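You operate a simulated robot arm through the tools that you are given. There is no shell and no other tool.

Carry out the task below with a simulated robot arm. There is one attempt and no reset: what you move stays moved.

## Task
Run the star wheel's two vials out to the tunnel mouth, then stop.
Fine: washer two; shut the outfeed guard, switch on, press reset and start; stop with the black button.

It is judged by the outcome, as a careful person would: the job done as asked, and still so three seconds after it is handed in. It fails if anything else is knocked over, pushed out of place, dropped, spilled or broken.

## Robot
A 7-joint arm with a two-finger parallel gripper, fixed in place. Base frame: the origin is on the floor under the middle of its stand, x ahead of it, y to its left, z up. Readings come in m, rad, newtons and seconds.
It reaches about 1.479 m from its shoulder. Its first joint turns from -2.897 to 2.897 rad. Payload 4.4 kg.
The TCP is the grasp point between the finger pads, 0.023 m short of the fingertips. In the tool frame z runs along the fingers and y along their closing line. Largest opening 0.094 m; finger width 0.038, thickness 0.01; the body of the gripper, 0.054 by 0.096 m, starts 0.039 m behind the TCP.
Orientation is that of the tool frame in the base frame, as [roll, pitch, yaw] about the fixed x, y, z axes, in that order (R = Rz(yaw) Ry(pitch) Rx(roll)). With the fingers straight down and closing along the base's y, the tool's x points along the base's -x, its y along +y and its z along -z.

## Interface
- The arm moves only by the tool move_arm. Its argument "plan" is a list of rows, each a list of 7 numbers: the shift along the base's x, y, z in m, then the turn, a rotation vector about the base's x, y, z in rad, then the opening, from 0 (shut) to 1 (fully open). In form: [[dx, dy, dz, rx, ry, rz, claw], ...]. A call has 1 to 20 rows; each row shifts and turns the commanded pose from where the row before left it. Each row takes 0.2 s and may step no farther than 0.05 m and 0.15 rad from the row before; otherwise, or with a gripper value out of range, the whole call is refused. Where a pose cannot be reached the arm comes as near as it can. A force on the tool above 50 N (or 10 N above the force at the start of the call, whichever is more), or a blocked arm, ends the call early, and 0.2 s more pass. The fingers move at their own pace (about 0.072 m/s each) and stop on an object; they squeeze with about 31 N. The grip force told is the motor's: it shows also when the fingers shut on nothing. Time passes only in rows, and 0.2 s behind the last, so rows that do not move let the fingers close. The reply holds the time, the measured pose of the TCP, the force on the tool along the base axes, the opening and the grip force, in the units named above and with some noise, with the torque about the TCP (base axes, N m) and any sound that the robot's microphone picked up.
- Cameras (640 x 400 px; columns grow to the right, rows downward): "scene" is fixed at [0.214, -0.5003, 1.4823]; the picture's right is [0.81, -0.59, 0.00], its down [-0.22, -0.30, -0.93] and it looks along [0.55, 0.75, -0.37] (base axes); focal length 234 px, centre (320, 200). "wrist" rides on the gripper at [0.086, 0.016, -0.074] in the tool frame; the picture's right is [-0.18, 0.98, 0.00], its down [-0.58, -0.11, -0.81] and it looks along [-0.79, -0.15, 0.59] (tool axes); focal length 243 px, centre (320, 200). There is no depth. A picture from a camera that has moved, and an enlarged one, comes with that camera's place and axes in the base frame and with its lens. The place of the scene camera against the robot may be out by one fixed shift of up to 0.012 m in any direction.
- capture(camera): a new picture of that camera. No time passes.
- enlarge(camera, box): a new picture of the part [left, top, right, bottom] of that camera's present view, enlarged. No time passes.
- sign_off(): hands the job in; it is judged then, once.

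Places have to be worked out from the pictures, the camera data and where the tool is seen. Open the gripper and draw the arm clear of the work before you hand the job in, unless the task says otherwise.

The tools are called after "Emit:" as name(argument=value, ...) on one line, values as JSON. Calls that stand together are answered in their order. move_arm: Moves the arm, as the interface text tells. Its arguments: {"type":"object","properties":{"plan":{"type":"array"}},"required":["plan"]} The other tools are called the same way: capture (camera) takes a picture; enlarge (camera, box) takes an enlarged picture of a part of a camera's view; sign_off () hands the job in.

At the start:

```text
time_s: 0.0
tool_pos: [0.6441, 0.4189, 1.5414]
ee_rot: [3.141, -0.001, 3.141]
wrist_force: [-0.2, -0.1, -0.4]
wrist_torque: [0.0, -0.01, -0.03]
width: 0.0941
gripper_force: 0.1
```

scene: 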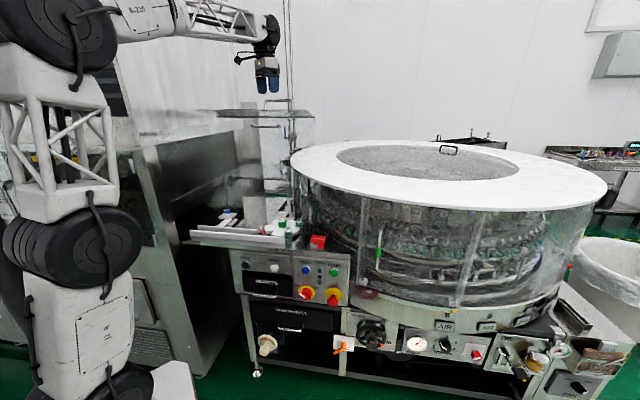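
wrist: 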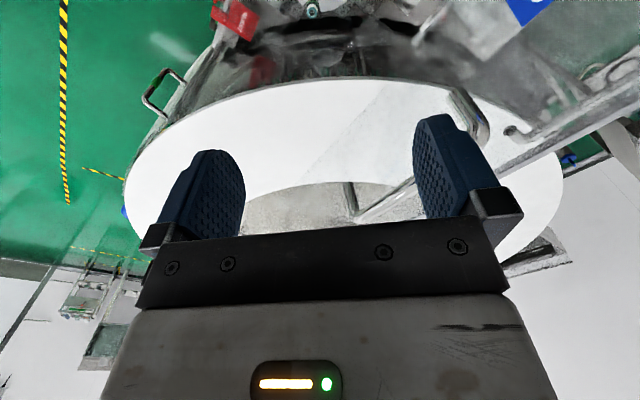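

I'll begin by taking closer looks at the control panel and the outfeed area in the scene view.

Emit:
enlarge(camera="scene", box=[220, 230, 380, 330])

Emit:
enlarge(camera="scene", box=[160, 90, 352, 250])

Emit:
enlarge(camera="scene", box=[220, 300, 420, 400])

Emit:
enlarge(camera="scene", box=[420, 300, 620, 400])

```text
4.00 times, centred on (300, 280) of scene
camera zoom: at [0.214, -0.5003, 1.4823], right [0.81, -0.59, 0.0], down [-0.22, -0.3, -0.93], along [0.55, 0.75, -0.37], focal length 937 px, centre (400, -120)
```

zoom: 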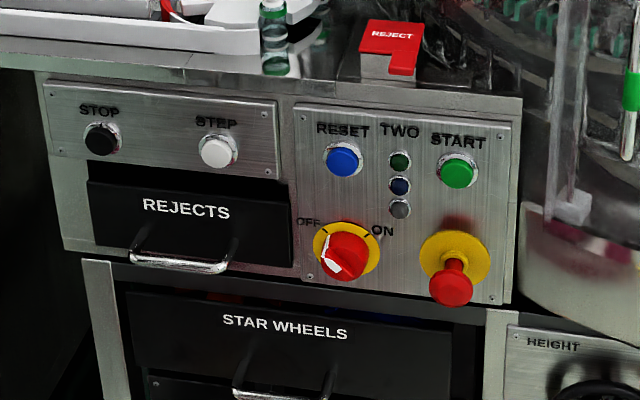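

```text
2.50 times, centred on (256, 170) of scene
camera zoom: at [0.214, -0.5003, 1.4823], right [0.81, -0.59, 0.0], down [-0.22, -0.3, -0.93], along [0.55, 0.75, -0.37], focal length 586 px, centre (480, 275)
```

zoom: 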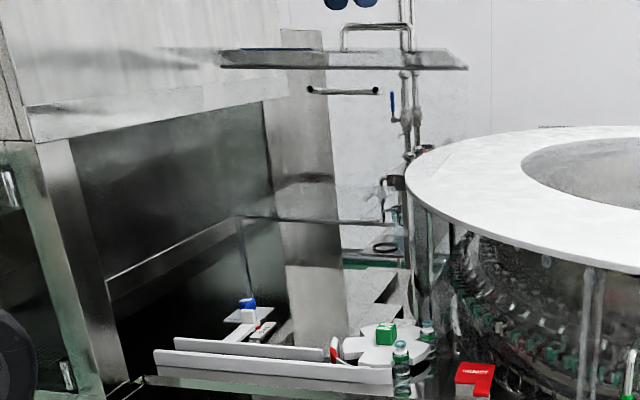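

```text
3.20 times, centred on (320, 350) of scene
camera zoom: at [0.214, -0.5003, 1.4823], right [0.81, -0.59, 0.0], down [-0.22, -0.3, -0.93], along [0.55, 0.75, -0.37], focal length 750 px, centre (320, -280)
```

zoom: 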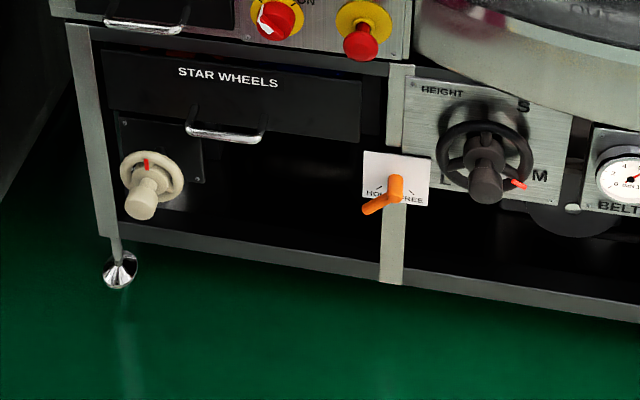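

```text
3.20 times, centred on (520, 350) of scene
camera zoom: at [0.214, -0.5003, 1.4823], right [0.81, -0.59, 0.0], down [-0.22, -0.3, -0.93], along [0.55, 0.75, -0.37], focal length 750 px, centre (-320, -280)
```

zoom: 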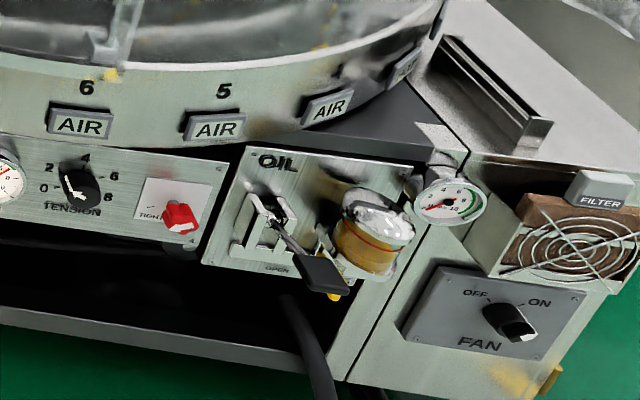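

The panel shows STOP (black), STEP (white), RESET (blue), START (green), a rotary OFF/ON switch and an E-stop. I'll zoom further for details of the switch, the guard, and the star wheel.

Emit:
enlarge(camera="scene", box=[285, 255, 349, 305])

Emit:
enlarge(camera="scene", box=[240, 200, 340, 260])

Emit:
enlarge(camera="scene", box=[200, 100, 330, 200])

Emit:
enlarge(camera="scene", box=[170, 180, 290, 255])

Emit:
enlarge(camera="scene", box=[0, 100, 240, 250])

Emit:
enlarge(camera="scene", box=[340, 180, 600, 340])

```text
8.00 times, centred on (317, 280) of scene
camera zoom: at [0.214, -0.5003, 1.4823], right [0.81, -0.59, 0.0], down [-0.22, -0.3, -0.93], along [0.55, 0.75, -0.37], focal length 1874 px, centre (344, -440)
```

zoom: 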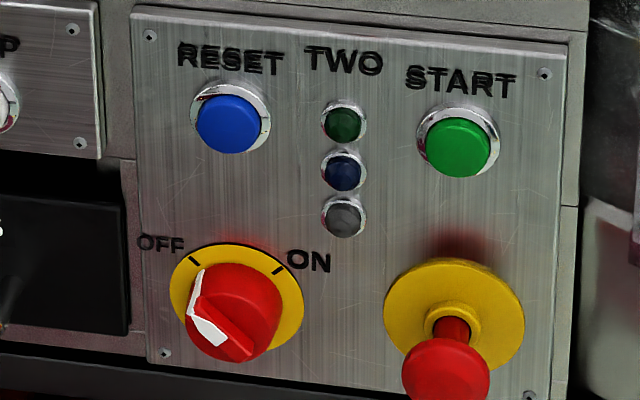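

```text
6.40 times, centred on (290, 230) of scene
camera zoom: at [0.214, -0.5003, 1.4823], right [0.81, -0.59, 0.0], down [-0.22, -0.3, -0.93], along [0.55, 0.75, -0.37], focal length 1499 px, centre (512, 8)
```

zoom: 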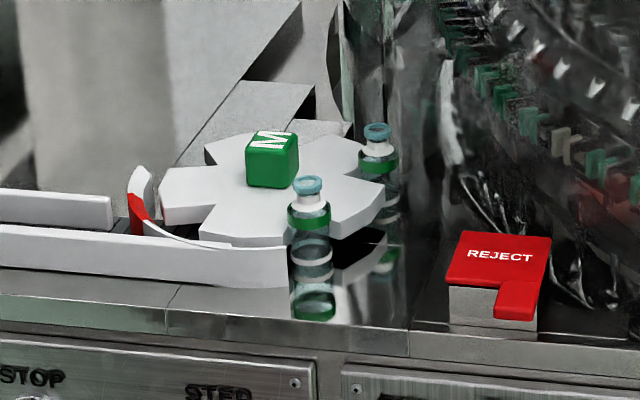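

```text
4.00 times, centred on (265, 150) of scene
camera zoom: at [0.214, -0.5003, 1.4823], right [0.81, -0.59, 0.0], down [-0.22, -0.3, -0.93], along [0.55, 0.75, -0.37], focal length 937 px, centre (540, 400)
```

zoom: 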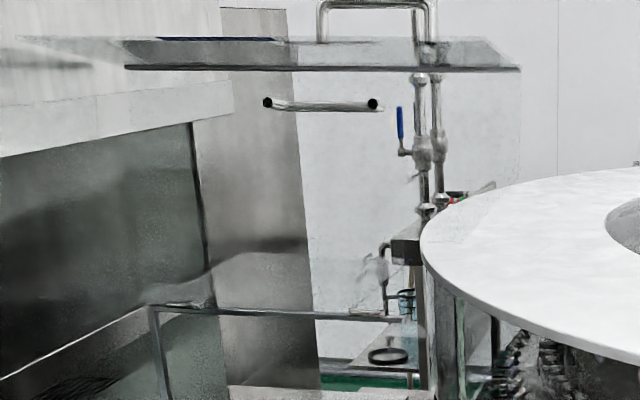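

```text
5.33 times, centred on (230, 218) of scene
camera zoom: at [0.214, -0.5003, 1.4823], right [0.81, -0.59, 0.0], down [-0.22, -0.3, -0.93], along [0.55, 0.75, -0.37], focal length 1249 px, centre (800, 107)
```

zoom: 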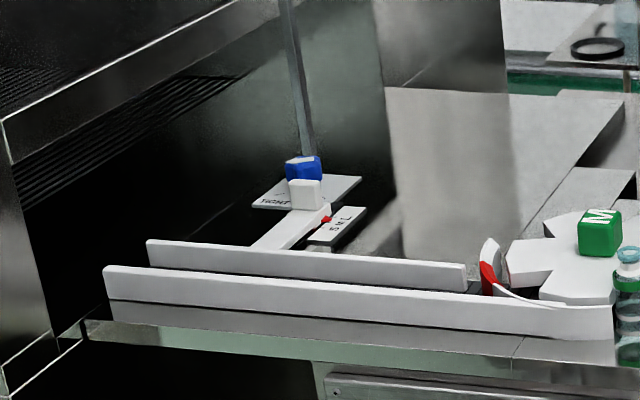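

```text
2.67 times, centred on (120, 175) of scene
camera zoom: at [0.214, -0.5003, 1.4823], right [0.81, -0.59, 0.0], down [-0.22, -0.3, -0.93], along [0.55, 0.75, -0.37], focal length 625 px, centre (853, 267)
```

zoom: 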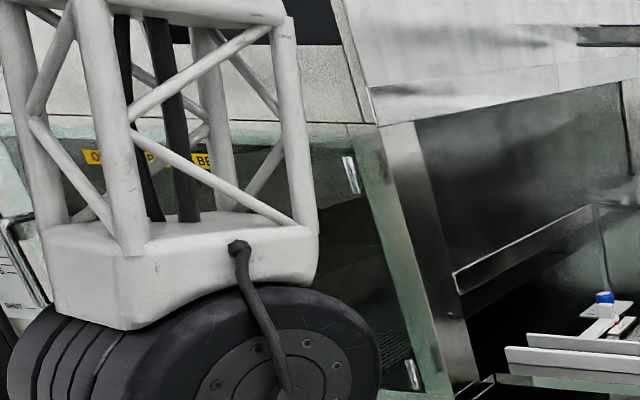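

```text
2.46 times, centred on (470, 260) of scene
camera zoom: at [0.214, -0.5003, 1.4823], right [0.81, -0.59, 0.0], down [-0.22, -0.3, -0.93], along [0.55, 0.75, -0.37], focal length 577 px, centre (-49, 52)
```

zoom: 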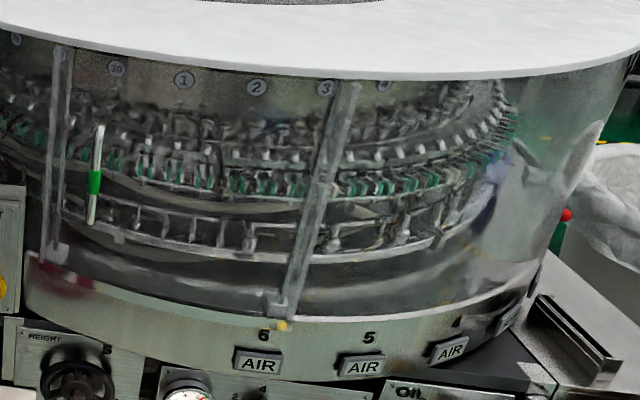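

The machine face seems to run at 45° to the base axes, roughly the plane x+y≈0.84, with the star wheel about under the present TCP. I'll look at the wrist view in detail to find the guard.

Emit:
enlarge(camera="wrist", box=[240, 60, 640, 310])

Emit:
enlarge(camera="scene", box=[225, 60, 345, 180])

Emit:
enlarge(camera="scene", box=[500, 20, 640, 220])

```text
1.60 times, centred on (440, 185) of wrist
camera zoom: at [0.5588, 0.4354, 1.6173], right [0.18, 0.98, 0.0], down [0.58, -0.11, 0.81], along [0.79, -0.15, -0.59], focal length 388 px, centre (128, 224)
```

zoom: 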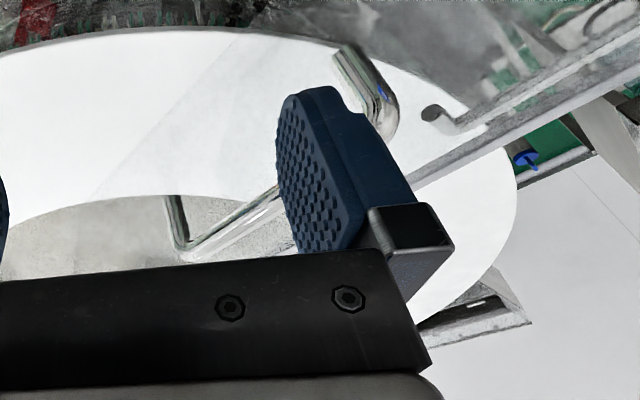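

```text
3.33 times, centred on (285, 120) of scene
camera zoom: at [0.214, -0.5003, 1.4823], right [0.81, -0.59, 0.0], down [-0.22, -0.3, -0.93], along [0.55, 0.75, -0.37], focal length 781 px, centre (437, 467)
```

zoom: 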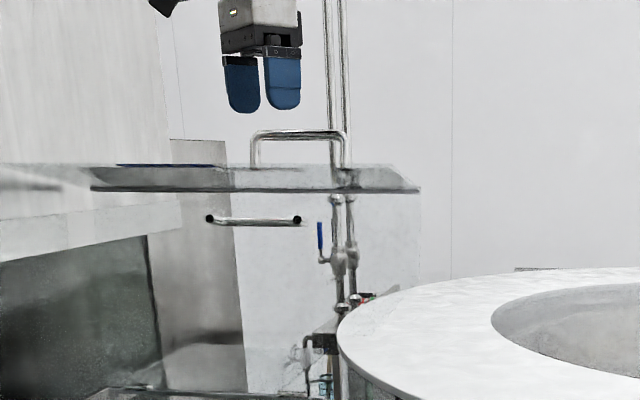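

```text
2.00 times, centred on (570, 120) of scene
camera zoom: at [0.214, -0.5003, 1.4823], right [0.81, -0.59, 0.0], down [-0.22, -0.3, -0.93], along [0.55, 0.75, -0.37], focal length 468 px, centre (-180, 360)
```

zoom: 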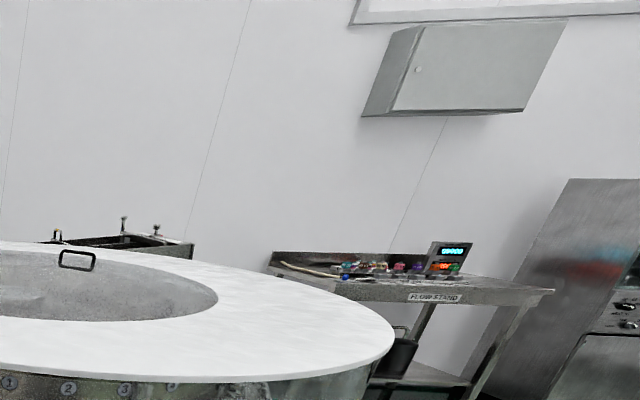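

The wrist and scene rays agree that a U-handle stands on the raised clear guard plate around (0.67–0.74, 0.51–0.42, 1.51), right beside the fingers. I'll lift first, draw back towards the robot, and yaw the camera to face the machine squarely.

Emit:
move_arm(plan=[[0, 0, 0.05, 0, 0, 0, 1], [0, 0, 0.05, 0, 0, 0, 1], [-0.03, -0.03, 0.02, 0, 0, 0.14, 1], [-0.03, -0.03, 0.02, 0, 0, 0.14, 1], [-0.03, -0.03, 0, 0, 0, 0.14, 1], [-0.03, -0.03, 0, 0, 0, 0.14, 1], [-0.03, -0.03, 0, 0, 0, 0.14, 1], [0, 0, 0, 0, 0, 0.14, 1], [0, 0, 0, 0, 0, 0.13, 1], [0, 0, 0, 0, 0, 0, 1]])

Emit:
capture(camera="wrist")

Emit:
capture(camera="scene")

```text
time_s: 2.2
tool_pos: [0.4946, 0.2692, 1.6818]
ee_rot: [-3.141, 0.001, -2.17]
wrist_force: [-0.6, -0.1, -0.1]
wrist_torque: [0.0, -0.02, -0.02]
width: 0.094
gripper_force: 0.1
```

```text
taken
camera wrist: at [0.4322, 0.2066, 1.7572], right [-0.71, 0.71, 0.0], down [0.42, 0.42, 0.81], along [0.57, 0.57, -0.59], focal length 243 px, centre (320, 200)
```

wrist: 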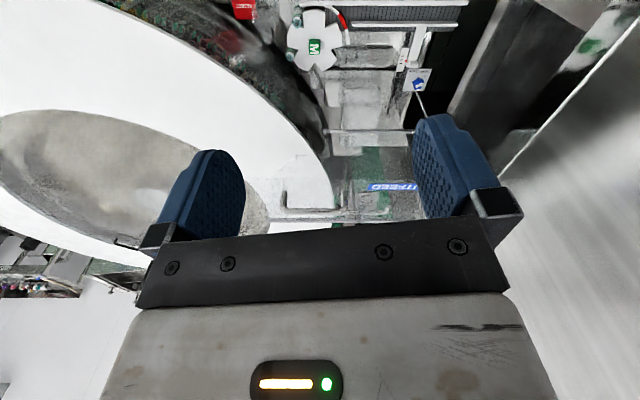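

```text
taken
```

scene: 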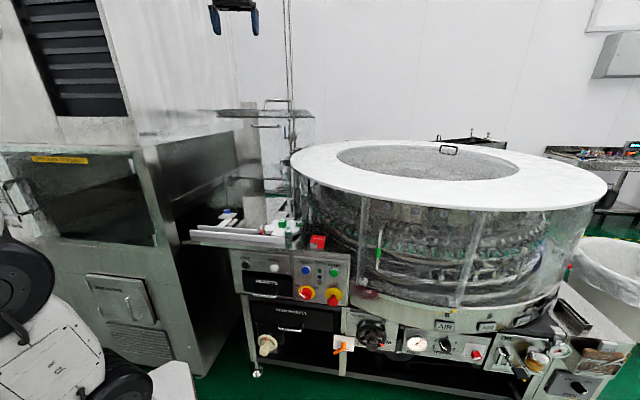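

The wrist view now shows the star wheel, outfeed track and guard from above (upside down). I'll enlarge those parts and look at the newly visible tunnel on the left.

Emit:
enlarge(camera="wrist", box=[220, 0, 460, 150])

Emit:
enlarge(camera="wrist", box=[240, 100, 480, 250])

Emit:
enlarge(camera="scene", box=[0, 0, 240, 150])

Emit:
enlarge(camera="scene", box=[200, 80, 320, 155])

Emit:
enlarge(camera="scene", box=[60, 230, 220, 380])

```text
2.67 times, centred on (340, 75) of wrist
camera zoom: at [0.4322, 0.2066, 1.7572], right [-0.71, 0.71, 0.0], down [0.42, 0.42, 0.81], along [0.57, 0.57, -0.59], focal length 647 px, centre (267, 533)
```

zoom: 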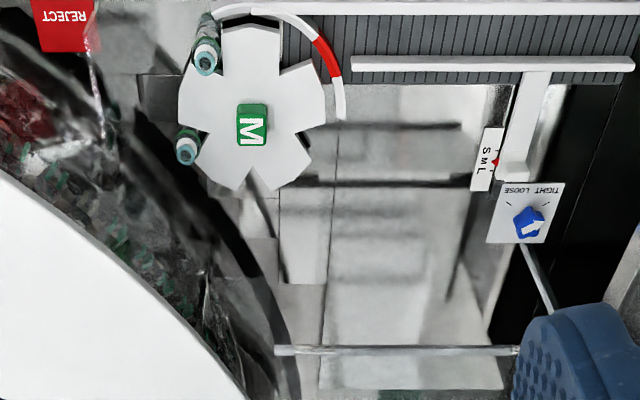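

```text
2.67 times, centred on (360, 175) of wrist
camera zoom: at [0.4322, 0.2066, 1.7572], right [-0.71, 0.71, 0.0], down [0.42, 0.42, 0.81], along [0.57, 0.57, -0.59], focal length 647 px, centre (213, 267)
```

zoom: 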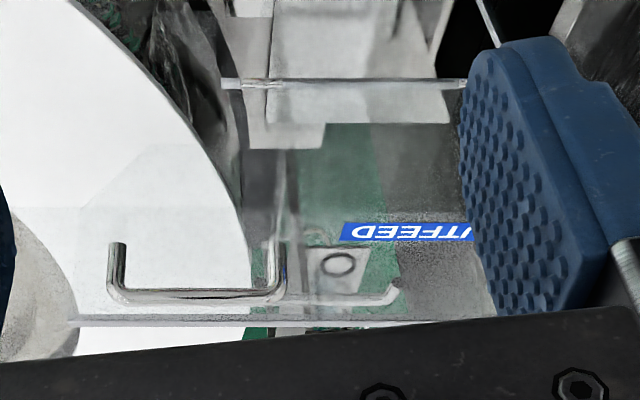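

```text
2.67 times, centred on (120, 75) of scene
camera zoom: at [0.214, -0.5003, 1.4823], right [0.81, -0.59, 0.0], down [-0.22, -0.3, -0.93], along [0.55, 0.75, -0.37], focal length 625 px, centre (853, 533)
```

zoom: 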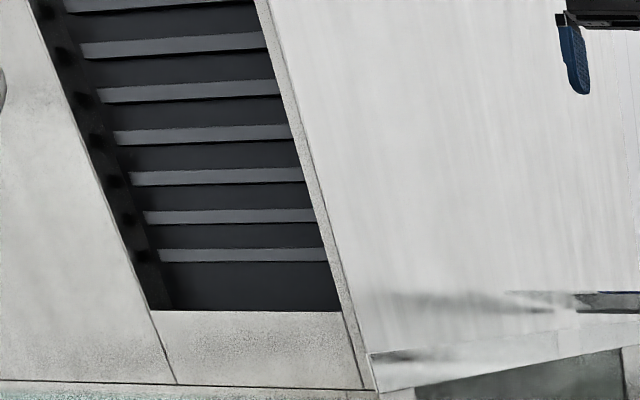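

```text
5.33 times, centred on (260, 118) of scene
camera zoom: at [0.214, -0.5003, 1.4823], right [0.81, -0.59, 0.0], down [-0.22, -0.3, -0.93], along [0.55, 0.75, -0.37], focal length 1249 px, centre (640, 640)
```

zoom: 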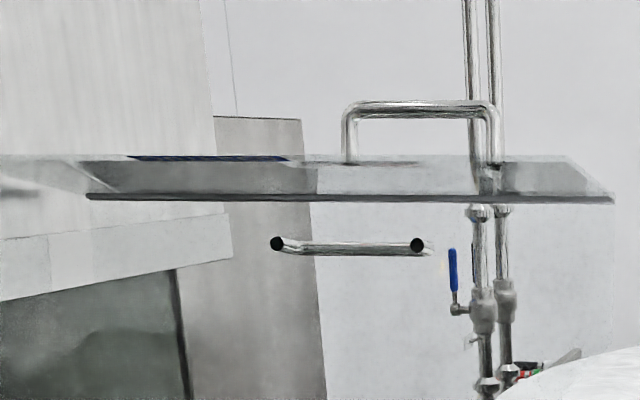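

```text
2.67 times, centred on (140, 305) of scene
camera zoom: at [0.214, -0.5003, 1.4823], right [0.81, -0.59, 0.0], down [-0.22, -0.3, -0.93], along [0.55, 0.75, -0.37], focal length 625 px, centre (800, -80)
```

zoom: 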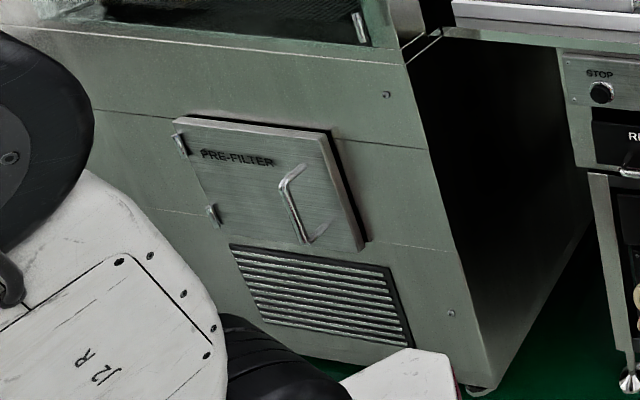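

The guard is a clear plate with an "OUTFEED" label and U-handle on its upper face. I need its edges and hinge, so I'll enlarge more around it.

Emit:
enlarge(camera="wrist", box=[230, 120, 430, 245])

Emit:
enlarge(camera="wrist", box=[250, 170, 400, 240])

Emit:
enlarge(camera="scene", box=[195, 95, 275, 145])

Emit:
enlarge(camera="scene", box=[255, 90, 335, 180])

Emit:
enlarge(camera="wrist", box=[320, 0, 480, 120])

Emit:
enlarge(camera="scene", box=[200, 160, 320, 235])

```text
3.20 times, centred on (330, 182) of wrist
camera zoom: at [0.4322, 0.2066, 1.7572], right [-0.71, 0.71, 0.0], down [0.42, 0.42, 0.81], along [0.57, 0.57, -0.59], focal length 776 px, centre (288, 256)
```

zoom: 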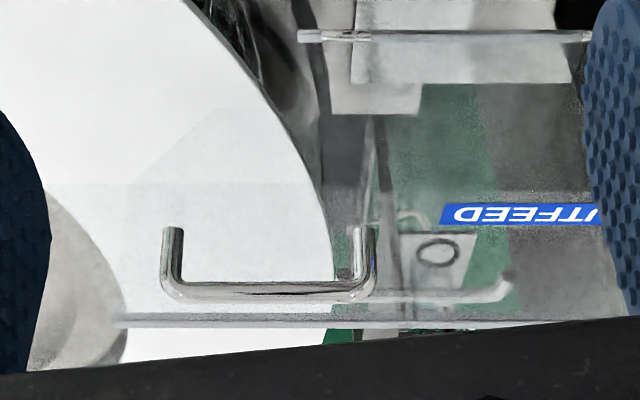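

```text
4.27 times, centred on (325, 205) of wrist
camera zoom: at [0.4322, 0.2066, 1.7572], right [-0.71, 0.71, 0.0], down [0.42, 0.42, 0.81], along [0.57, 0.57, -0.59], focal length 1035 px, centre (299, 179)
```

zoom: 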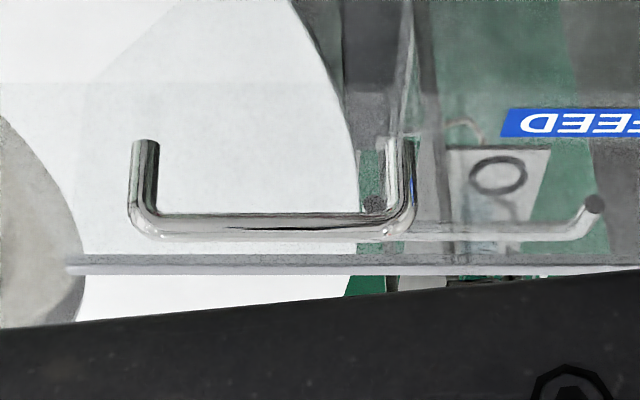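

```text
8.00 times, centred on (235, 120) of scene
camera zoom: at [0.214, -0.5003, 1.4823], right [0.81, -0.59, 0.0], down [-0.22, -0.3, -0.93], along [0.55, 0.75, -0.37], focal length 1874 px, centre (1000, 840)
```

zoom: 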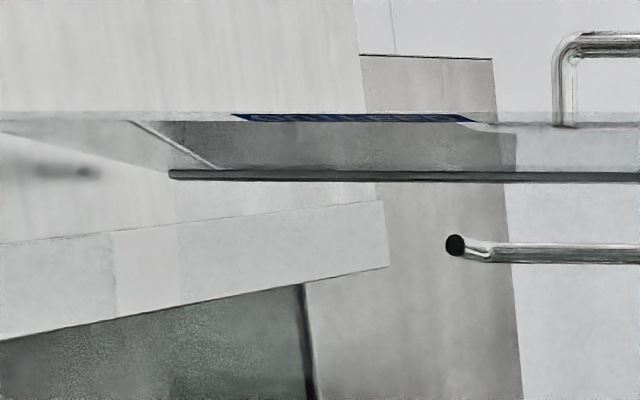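

```text
4.44 times, centred on (295, 135) of scene
camera zoom: at [0.214, -0.5003, 1.4823], right [0.81, -0.59, 0.0], down [-0.22, -0.3, -0.93], along [0.55, 0.75, -0.37], focal length 1041 px, centre (431, 489)
```

zoom: 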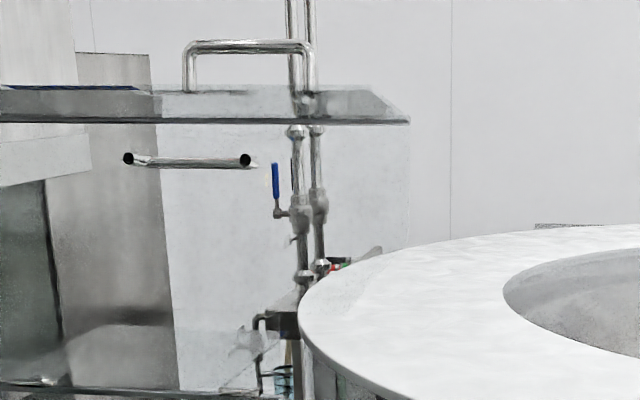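

```text
3.33 times, centred on (400, 60) of wrist
camera zoom: at [0.4322, 0.2066, 1.7572], right [-0.71, 0.71, 0.0], down [0.42, 0.42, 0.81], along [0.57, 0.57, -0.59], focal length 809 px, centre (53, 667)
```

zoom: 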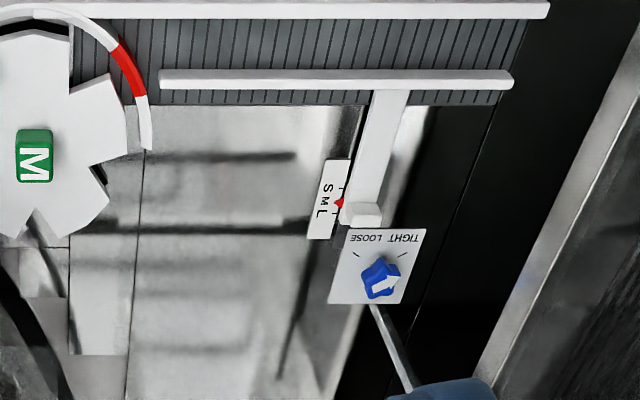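

```text
5.33 times, centred on (260, 198) of scene
camera zoom: at [0.214, -0.5003, 1.4823], right [0.81, -0.59, 0.0], down [-0.22, -0.3, -0.93], along [0.55, 0.75, -0.37], focal length 1249 px, centre (640, 213)
```

zoom: 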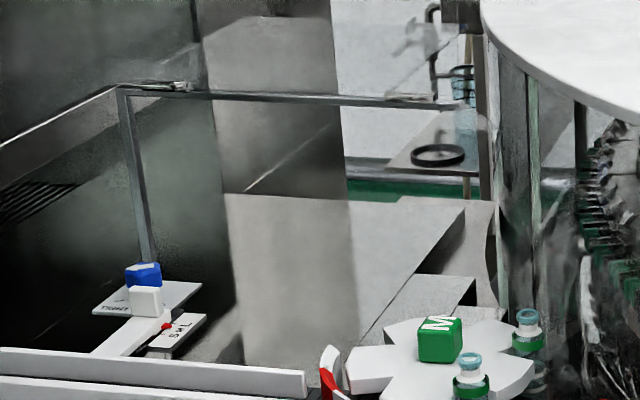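

Triangulating (s = along machine face to the right, n = into machine): guard is an L-shaped clear flap hinged on the rear rod (n≈0.943, z≈1.126); its front panel now sticks out toward the robot with handle crossbar at n≈0.823, z≈1.51, s≈0.11–0.23. I'll move over that handle, turning the gripper so it closes across the bar.

Emit:
move_arm(plan=[[0.01736, 0.01598, 0, 0, 0, -0.1463, 1], [0.01736, 0.01598, 0, 0, 0, -0.1463, 1], [0.01736, 0.01598, 0, 0, 0, -0.1463, 1], [0.01736, 0.01598, 0, 0, 0, -0.1463, 1], [0.01736, 0.01598, 0, 0, 0, -0.1463, 1], [0.01736, 0.01598, 0, 0, 0, -0.1463, 1], [0.01736, 0.01598, 0, 0, 0, -0.1463, 1], [0.01736, 0.01598, 0, 0, 0, -0.1463, 1], [0.01736, 0.01598, 0, 0, 0, -0.1463, 1], [0.01736, 0.01598, 0, 0, 0, -0.1463, 1], [0.01736, 0.01598, 0, 0, 0, -0.1463, 1], [0.01736, 0.01598, 0, 0, 0, -0.1463, 1], [0, 0, -0.03, 0, 0, 0, 1], [0, 0, -0.03, 0, 0, 0, 1], [0, 0, 0, 0, 0, 0, 1]])

Emit:
capture(camera="wrist")

Emit:
capture(camera="scene")

```text
time_s: 5.4
tool_pos: [0.6974, 0.4598, 1.6101]
ee_rot: [3.141, 0.0, 2.357]
wrist_force: [-0.4, 0.5, 1.1]
wrist_torque: [-0.02, 0.0, 0.03]
width: 0.0942
gripper_force: 0.1
out of reach, approached as far as the arm can: row 12
```

```text
taken
camera wrist: at [0.649, 0.5315, 1.6855], right [0.83, 0.56, 0.0], down [0.33, -0.49, 0.81], along [0.46, -0.67, -0.59], focal length 243 px, centre (320, 200)
```

wrist: 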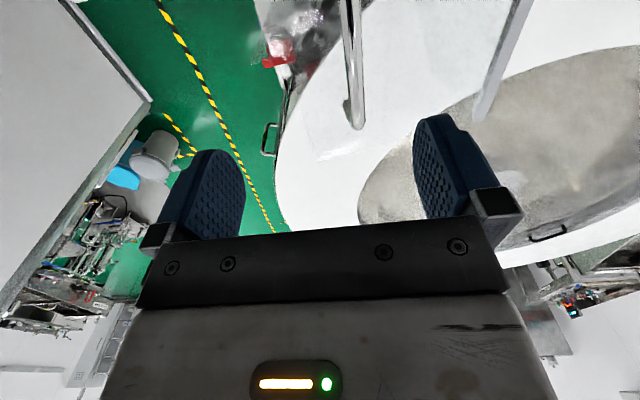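

```text
taken
```

scene: 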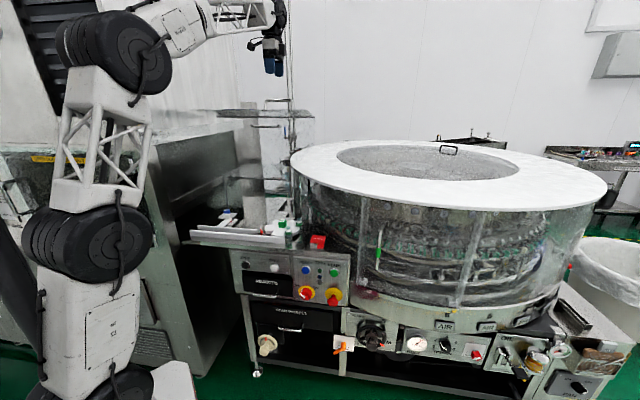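

The arm is over the handle at about 0.1 m height; the bar appears a couple of cm further into the machine (+n) than the TCP. I'll enlarge to pin it down.

Emit:
enlarge(camera="wrist", box=[240, 0, 480, 150])

Emit:
enlarge(camera="scene", box=[215, 30, 335, 130])

```text
2.67 times, centred on (360, 75) of wrist
camera zoom: at [0.649, 0.5315, 1.6855], right [0.83, 0.56, 0.0], down [0.33, -0.49, 0.81], along [0.46, -0.67, -0.59], focal length 647 px, centre (213, 533)
```

zoom: 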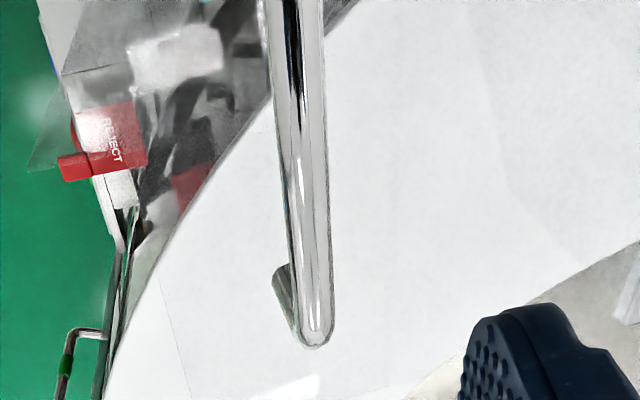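

```text
4.00 times, centred on (275, 80) of scene
camera zoom: at [0.214, -0.5003, 1.4823], right [0.81, -0.59, 0.0], down [-0.22, -0.3, -0.93], along [0.55, 0.75, -0.37], focal length 937 px, centre (500, 680)
```

zoom: 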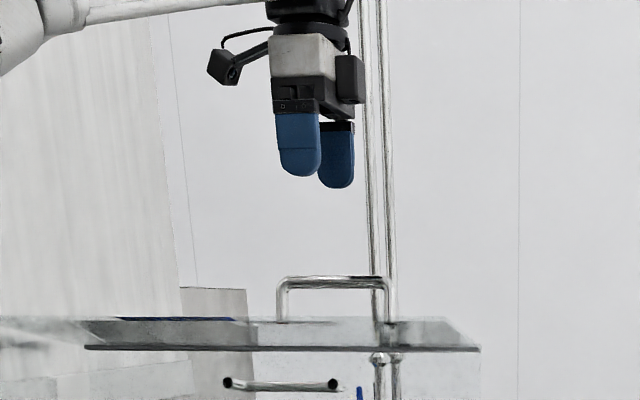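

Refined bar estimate from wrist views: n≈0.844, z≈1.497, dia ≈12 mm, running s≈0.11–0.23. I'll drop 5 cm (fingertips still above the bar), shift forward, and check.

Emit:
move_arm(plan=[[0, 0, -0.025, 0, 0, 0, 1], [0, 0, -0.025, 0, 0, 0, 1], [0.01, 0.008, 0, 0, 0, 0, 1], [0.01, 0.008, 0, 0, 0, 0, 1], [0, 0, 0, 0, 0, 0, 1]])

Emit:
enlarge(camera="wrist", box=[200, 0, 480, 200])

Emit:
enlarge(camera="scene", box=[225, 50, 325, 125])

```text
time_s: 6.6
tool_pos: [0.7181, 0.4762, 1.56]
ee_rot: [3.141, 0.0, 2.355]
wrist_force: [-1.0, -0.2, -0.3]
wrist_torque: [0.0, 0.01, 0.0]
width: 0.0941
gripper_force: 0.1
```

```text
2.00 times, centred on (340, 100) of wrist
camera zoom: at [0.6694, 0.5469, 1.6344], right [0.83, 0.56, 0.0], down [0.33, -0.49, 0.81], along [0.46, -0.67, -0.59], focal length 485 px, centre (280, 400)
```

zoom: 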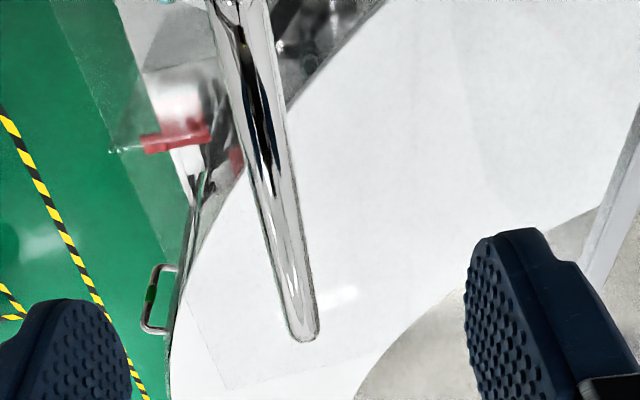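

```text
5.33 times, centred on (275, 88) of scene
camera zoom: at [0.214, -0.5003, 1.4823], right [0.81, -0.59, 0.0], down [-0.22, -0.3, -0.93], along [0.55, 0.75, -0.37], focal length 1249 px, centre (560, 800)
```

zoom: 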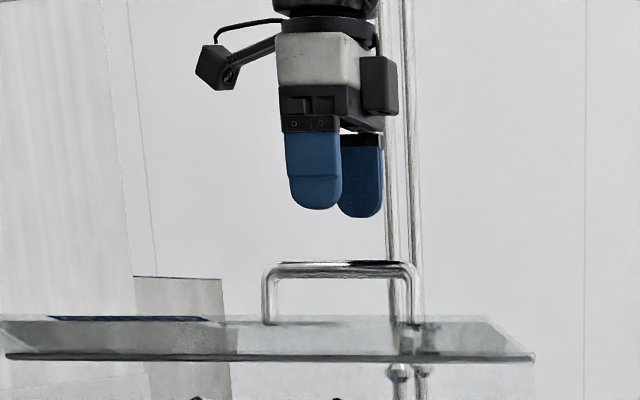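

The bar now lies right under the TCP axis (col ≈280 expected and seen). I'll descend to put the pads around it, z≈1.503, watching the force.

Emit:
move_arm(plan=[[0, 0, -0.02, 0, 0, 0, 1], [0, 0, -0.02, 0, 0, 0, 1], [0, 0, -0.017, 0, 0, 0, 1], [0, 0, 0, 0, 0, 0, 1]])

Emit:
enlarge(camera="wrist", box=[120, 0, 520, 250])

Emit:
enlarge(camera="scene", box=[225, 60, 325, 135])

```text
time_s: 7.6
tool_pos: [0.7191, 0.4761, 1.5012]
ee_rot: [3.14, 0.001, 2.355]
wrist_force: [-0.4, -0.5, 0.7]
wrist_torque: [0.04, -0.01, -0.02]
width: 0.0939
gripper_force: 0.0
```

```text
1.60 times, centred on (320, 125) of wrist
camera zoom: at [0.6697, 0.5469, 1.5776], right [0.83, 0.56, 0.0], down [0.33, -0.49, 0.81], along [0.46, -0.67, -0.59], focal length 388 px, centre (320, 320)
```

zoom: 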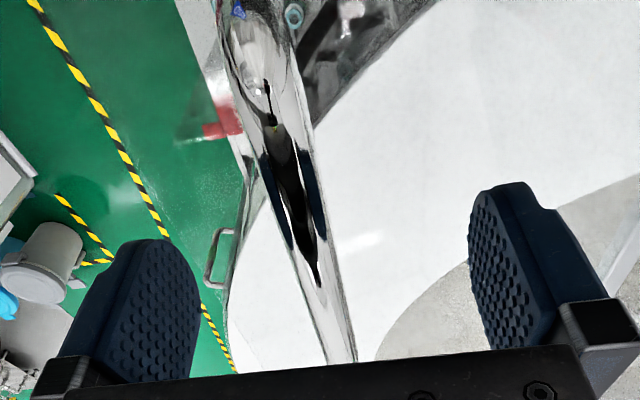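

```text
5.33 times, centred on (275, 98) of scene
camera zoom: at [0.214, -0.5003, 1.4823], right [0.81, -0.59, 0.0], down [-0.22, -0.3, -0.93], along [0.55, 0.75, -0.37], focal length 1249 px, centre (560, 747)
```

zoom: 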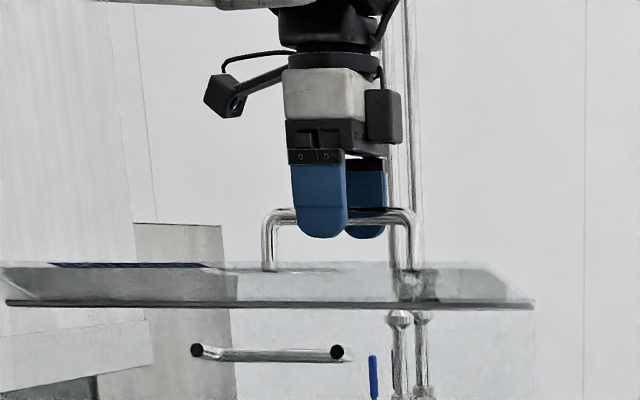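

Fingers straddle the bar with clearance to the plate. I'll close to a loose cage (≈19 mm) around the bar and check forces.

Emit:
move_arm(plan=[[0, 0, 0, 0, 0, 0, 0.2], [0, 0, 0, 0, 0, 0, 0.2], [0, 0, 0, 0, 0, 0, 0.2], [0, 0, 0, 0, 0, 0, 0.2]])

Emit:
enlarge(camera="wrist", box=[120, 0, 520, 250])

```text
time_s: 8.6
tool_pos: [0.7177, 0.4746, 1.5028]
ee_rot: [-3.141, 0.001, 2.357]
wrist_force: [0.0, -0.1, 0.6]
wrist_torque: [0.01, 0.02, 0.0]
width: 0.0187
gripper_force: 0.0
```

```text
1.60 times, centred on (320, 125) of wrist
camera zoom: at [0.6697, 0.5469, 1.578], right [0.83, 0.56, 0.0], down [0.33, -0.49, 0.81], along [0.46, -0.67, -0.59], focal length 388 px, centre (320, 320)
```

zoom: 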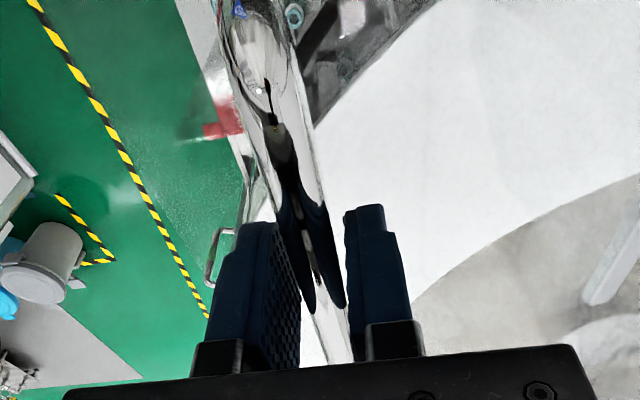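

Bar is caged. I'll begin the guard's arc about the rear rod: three small steps toward the robot and down with matching tool rotation, then check force and picture.

Emit:
move_arm(plan=[[-0.0187, -0.0187, -0.0083, 0.046, -0.046, 0, 0.2], [-0.0182, -0.0182, -0.0102, 0.046, -0.046, 0, 0.2], [-0.0177, -0.0177, -0.012, 0.046, -0.046, 0, 0.2], [0, 0, 0, 0, 0, 0, 0.2]])

Emit:
capture(camera="scene")

Emit:
enlarge(camera="wrist", box=[120, 0, 520, 250])

```text
time_s: 9.6
tool_pos: [0.6625, 0.42, 1.472]
ee_rot: [2.945, 0.001, 2.357]
wrist_force: [1.6, 0.8, -0.6]
wrist_torque: [0.06, 0.02, 0.03]
width: 0.0196
gripper_force: 0.8
```

```text
taken
```

scene: 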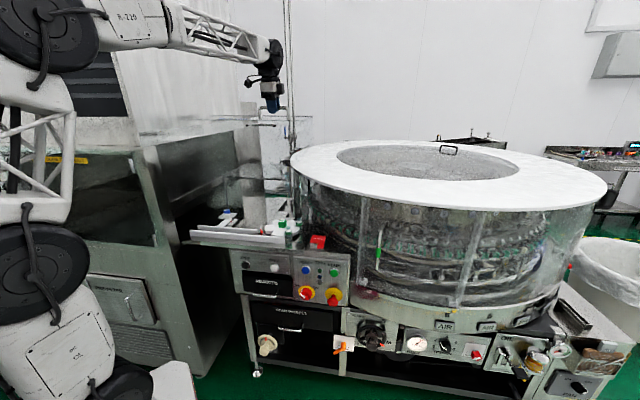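

```text
1.60 times, centred on (320, 125) of wrist
camera zoom: at [0.6039, 0.4815, 1.5489], right [0.81, 0.55, 0.19], down [0.22, -0.6, 0.77], along [0.54, -0.58, -0.61], focal length 388 px, centre (320, 320)
```

zoom: 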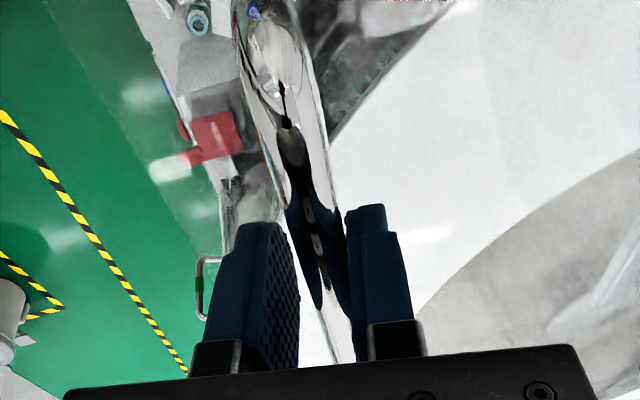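

The bar is following with tiny force. Let me check how the guard looks in the scene.

Emit:
enlarge(camera="scene", box=[205, 75, 335, 185])

```text
3.64 times, centred on (270, 130) of scene
camera zoom: at [0.214, -0.5003, 1.4823], right [0.81, -0.59, 0.0], down [-0.22, -0.3, -0.93], along [0.55, 0.75, -0.37], focal length 852 px, centre (502, 454)
```

zoom: 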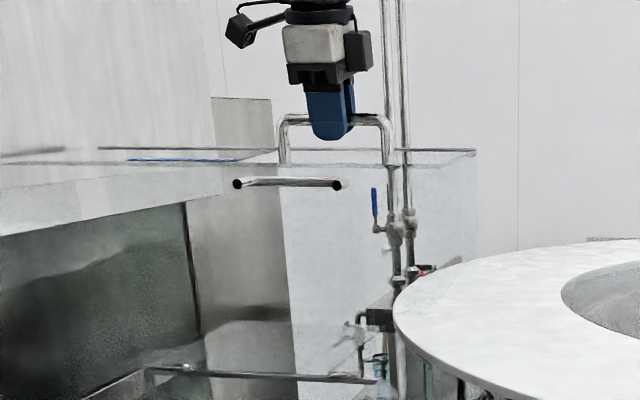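

The guard is swinging properly about the rod. Continuing along the arc.

Emit:
move_arm(plan=[[-0.017, -0.017, -0.0136, 0.046, -0.046, 0, 0.2], [-0.0164, -0.0164, -0.0153, 0.046, -0.046, 0, 0.2], [-0.0156, -0.0156, -0.0169, 0.046, -0.046, 0, 0.2], [-0.0147, -0.0147, -0.0184, 0.046, -0.046, 0, 0.2], [-0.0137, -0.0137, -0.0198, 0.046, -0.046, 0, 0.2], [0, 0, 0, 0, 0, 0, 0.2]])

Emit:
enlarge(camera="scene", box=[190, 75, 350, 200])

Emit:
enlarge(camera="wrist", box=[120, 0, 520, 250])

```text
time_s: 11.0
tool_pos: [0.5857, 0.3435, 1.3879]
ee_rot: [2.62, 0.001, 2.357]
wrist_force: [1.3, 1.3, 0.9]
wrist_torque: [-0.01, 0.0, 0.02]
width: 0.0191
gripper_force: 0.8
```

```text
3.20 times, centred on (270, 138) of scene
camera zoom: at [0.214, -0.5003, 1.4823], right [0.81, -0.59, 0.0], down [-0.22, -0.3, -0.93], along [0.55, 0.75, -0.37], focal length 750 px, centre (480, 400)
```

zoom: 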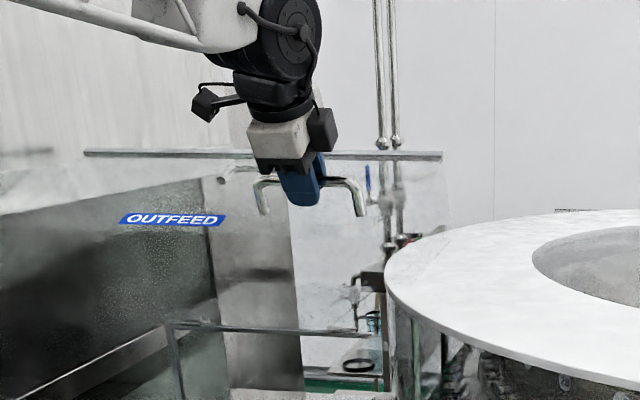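

```text
1.60 times, centred on (320, 125) of wrist
camera zoom: at [0.5096, 0.3872, 1.4615], right [0.73, 0.47, 0.49], down [0.06, -0.76, 0.64], along [0.68, -0.44, -0.59], focal length 388 px, centre (320, 320)
```

zoom: 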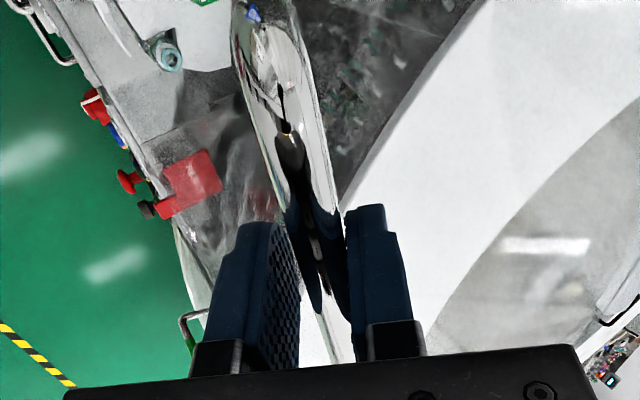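

Going well; continuing with the next stretch of the arc.

Emit:
move_arm(plan=[[-0.0127, -0.0127, -0.0211, 0.046, -0.046, 0, 0.2], [-0.0117, -0.0117, -0.0224, 0.046, -0.046, 0, 0.2], [-0.0105, -0.0105, -0.0235, 0.046, -0.046, 0, 0.2], [-0.0093, -0.0093, -0.0243, 0.046, -0.046, 0, 0.2], [-0.0081, -0.0081, -0.0253, 0.046, -0.046, 0, 0.2], [0, 0, 0, 0, 0, 0, 0.2]])

Emit:
enlarge(camera="scene", box=[170, 75, 350, 215])

Emit:
enlarge(camera="wrist", box=[120, 0, 520, 250])

```text
time_s: 12.4
tool_pos: [0.5345, 0.2905, 1.2719]
ee_rot: [2.292, 0.0, 2.356]
wrist_force: [-0.3, -0.6, 0.6]
wrist_torque: [-0.04, -0.03, 0.0]
width: 0.0192
gripper_force: 0.4
```

```text
2.86 times, centred on (260, 145) of scene
camera zoom: at [0.214, -0.5003, 1.4823], right [0.81, -0.59, 0.0], down [-0.22, -0.3, -0.93], along [0.55, 0.75, -0.37], focal length 669 px, centre (491, 357)
```

zoom: 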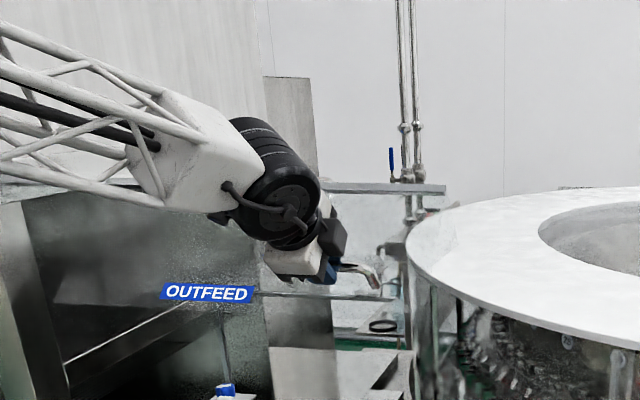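

```text
1.60 times, centred on (320, 125) of wrist
camera zoom: at [0.4416, 0.3188, 1.3341], right [0.59, 0.33, 0.74], down [-0.07, -0.89, 0.45], along [0.8, -0.32, -0.5], focal length 388 px, centre (320, 320)
```

zoom: 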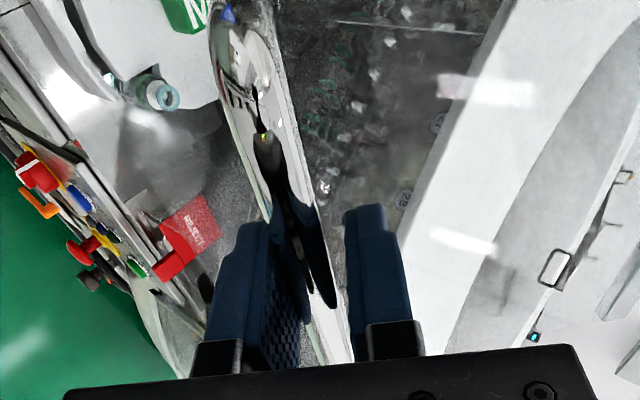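

Guard is past half way (lower finger now carrying it gently). I'll continue another four steps and check.

Emit:
move_arm(plan=[[-0.0069, -0.0069, -0.026, 0.046, -0.046, 0, 0.2], [-0.0055, -0.0055, -0.0266, 0.046, -0.046, 0, 0.2], [-0.0042, -0.0042, -0.0271, 0.046, -0.046, 0, 0.2], [-0.0028, -0.0028, -0.0274, 0.046, -0.046, 0, 0.2], [0, 0, 0, 0, 0, 0, 0.2]])

Emit:
capture(camera="scene")

Emit:
enlarge(camera="wrist", box=[120, 0, 520, 250])

```text
time_s: 13.6
tool_pos: [0.5143, 0.273, 1.164]
ee_rot: [2.034, 0.001, 2.357]
wrist_force: [-0.9, 0.3, -1.6]
wrist_torque: [-0.01, -0.06, 0.0]
width: 0.0198
gripper_force: 0.6
```

```text
taken
```

scene: 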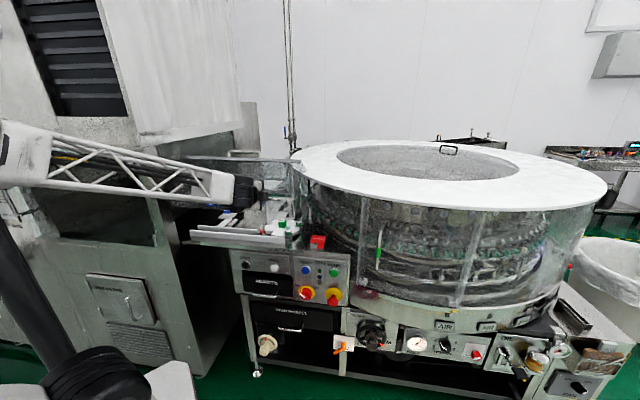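

```text
1.60 times, centred on (320, 125) of wrist
camera zoom: at [0.412, 0.2901, 1.2128], right [0.44, 0.18, 0.88], down [-0.13, -0.96, 0.26], along [0.89, -0.23, -0.4], focal length 388 px, centre (320, 320)
```

zoom: 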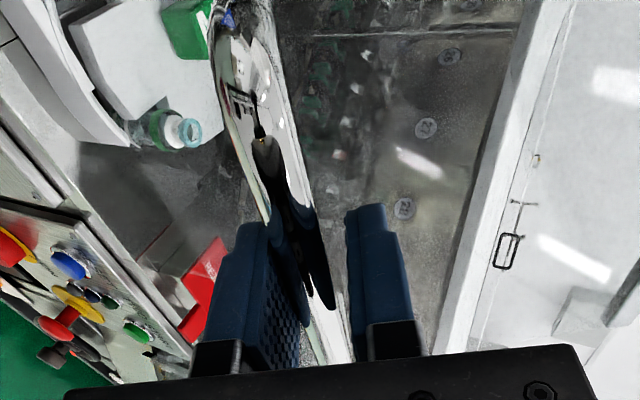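

Continuing down along the arc toward the closed position.

Emit:
move_arm(plan=[[-0.0015, -0.0015, -0.0277, 0.046, -0.046, 0, 0.2], [0, 0, -0.0278, 0.046, -0.046, 0, 0.2], [0.0013, 0.0013, -0.0277, 0.046, -0.046, 0, 0.2], [0.0026, 0.0026, -0.0275, 0.046, -0.046, 0, 0.2], [0, 0, 0, 0, 0, 0, 0.2]])

Emit:
enlarge(camera="scene", box=[150, 140, 350, 280])

Emit:
enlarge(camera="wrist", box=[120, 0, 520, 250])

```text
time_s: 14.8
tool_pos: [0.5176, 0.2738, 1.0549]
ee_rot: [1.774, 0.001, 2.356]
wrist_force: [1.0, -1.6, -3.5]
wrist_torque: [-0.02, -0.04, -0.02]
width: 0.0203
gripper_force: 2.7
```

```text
2.86 times, centred on (250, 210) of scene
camera zoom: at [0.214, -0.5003, 1.4823], right [0.81, -0.59, 0.0], down [-0.22, -0.3, -0.93], along [0.55, 0.75, -0.37], focal length 669 px, centre (520, 171)
```

zoom: 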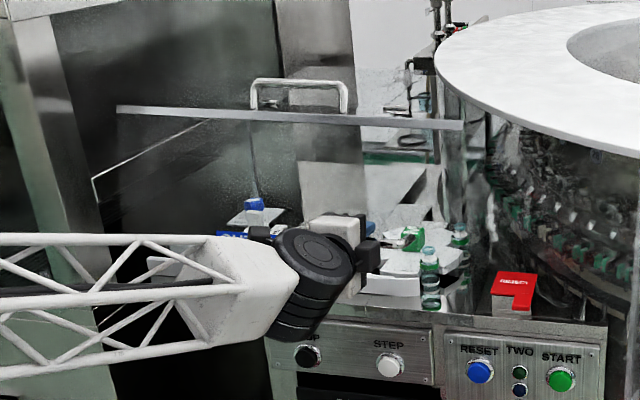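

```text
1.60 times, centred on (320, 125) of wrist
camera zoom: at [0.4077, 0.2844, 1.0858], right [0.27, 0.01, 0.96], down [-0.16, -0.98, 0.05], along [0.95, -0.17, -0.26], focal length 388 px, centre (320, 320)
```

zoom: 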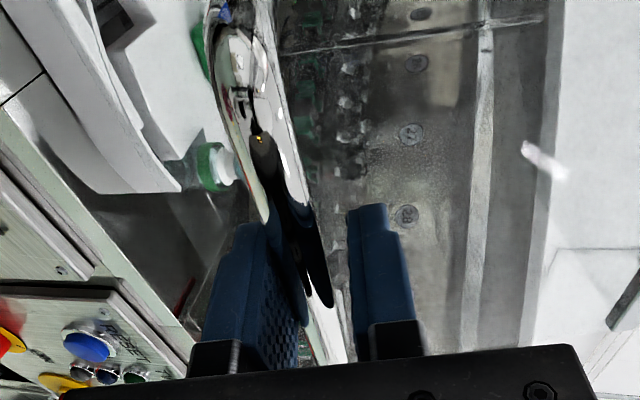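

Nearly closed (about 84° swung). Two more steps, then checking contact.

Emit:
move_arm(plan=[[0.004, 0.004, -0.0272, 0.046, -0.046, 0, 0.2], [0.0053, 0.0053, -0.0267, 0.046, -0.046, 0, 0.2], [0, 0, 0, 0, 0, 0, 0.2]])

Emit:
enlarge(camera="scene", box=[150, 140, 350, 280])

Emit:
enlarge(camera="wrist", box=[120, 0, 520, 250])

```text
time_s: 15.6
tool_pos: [0.5274, 0.2831, 1.0006]
ee_rot: [1.641, 0.001, 2.356]
wrist_force: [-1.0, -1.6, -5.2]
wrist_torque: [0.0, 0.0, -0.01]
width: 0.0205
gripper_force: 2.0
```

```text
2.86 times, centred on (250, 210) of scene
camera zoom: at [0.214, -0.5003, 1.4823], right [0.81, -0.59, 0.0], down [-0.22, -0.3, -0.93], along [0.55, 0.75, -0.37], focal length 669 px, centre (520, 171)
```

zoom: 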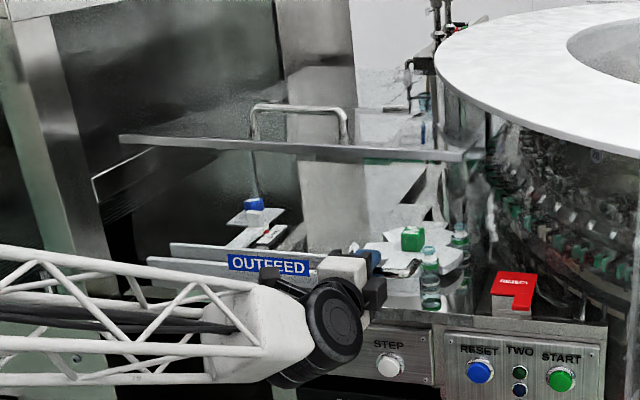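

```text
1.60 times, centred on (320, 125) of wrist
camera zoom: at [0.4146, 0.2919, 1.0229], right [0.18, -0.08, 0.98], down [-0.16, -0.99, -0.05], along [0.97, -0.15, -0.19], focal length 388 px, centre (320, 320)
```

zoom: 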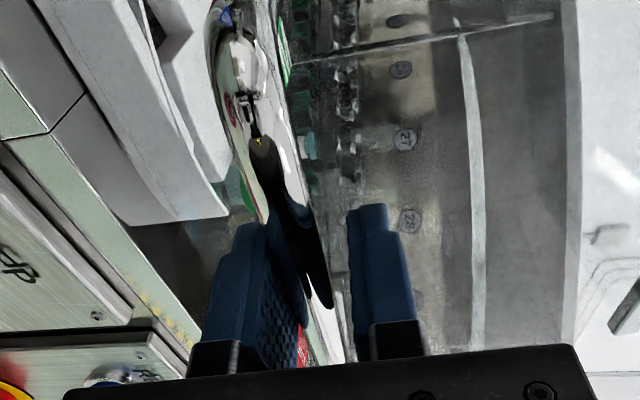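

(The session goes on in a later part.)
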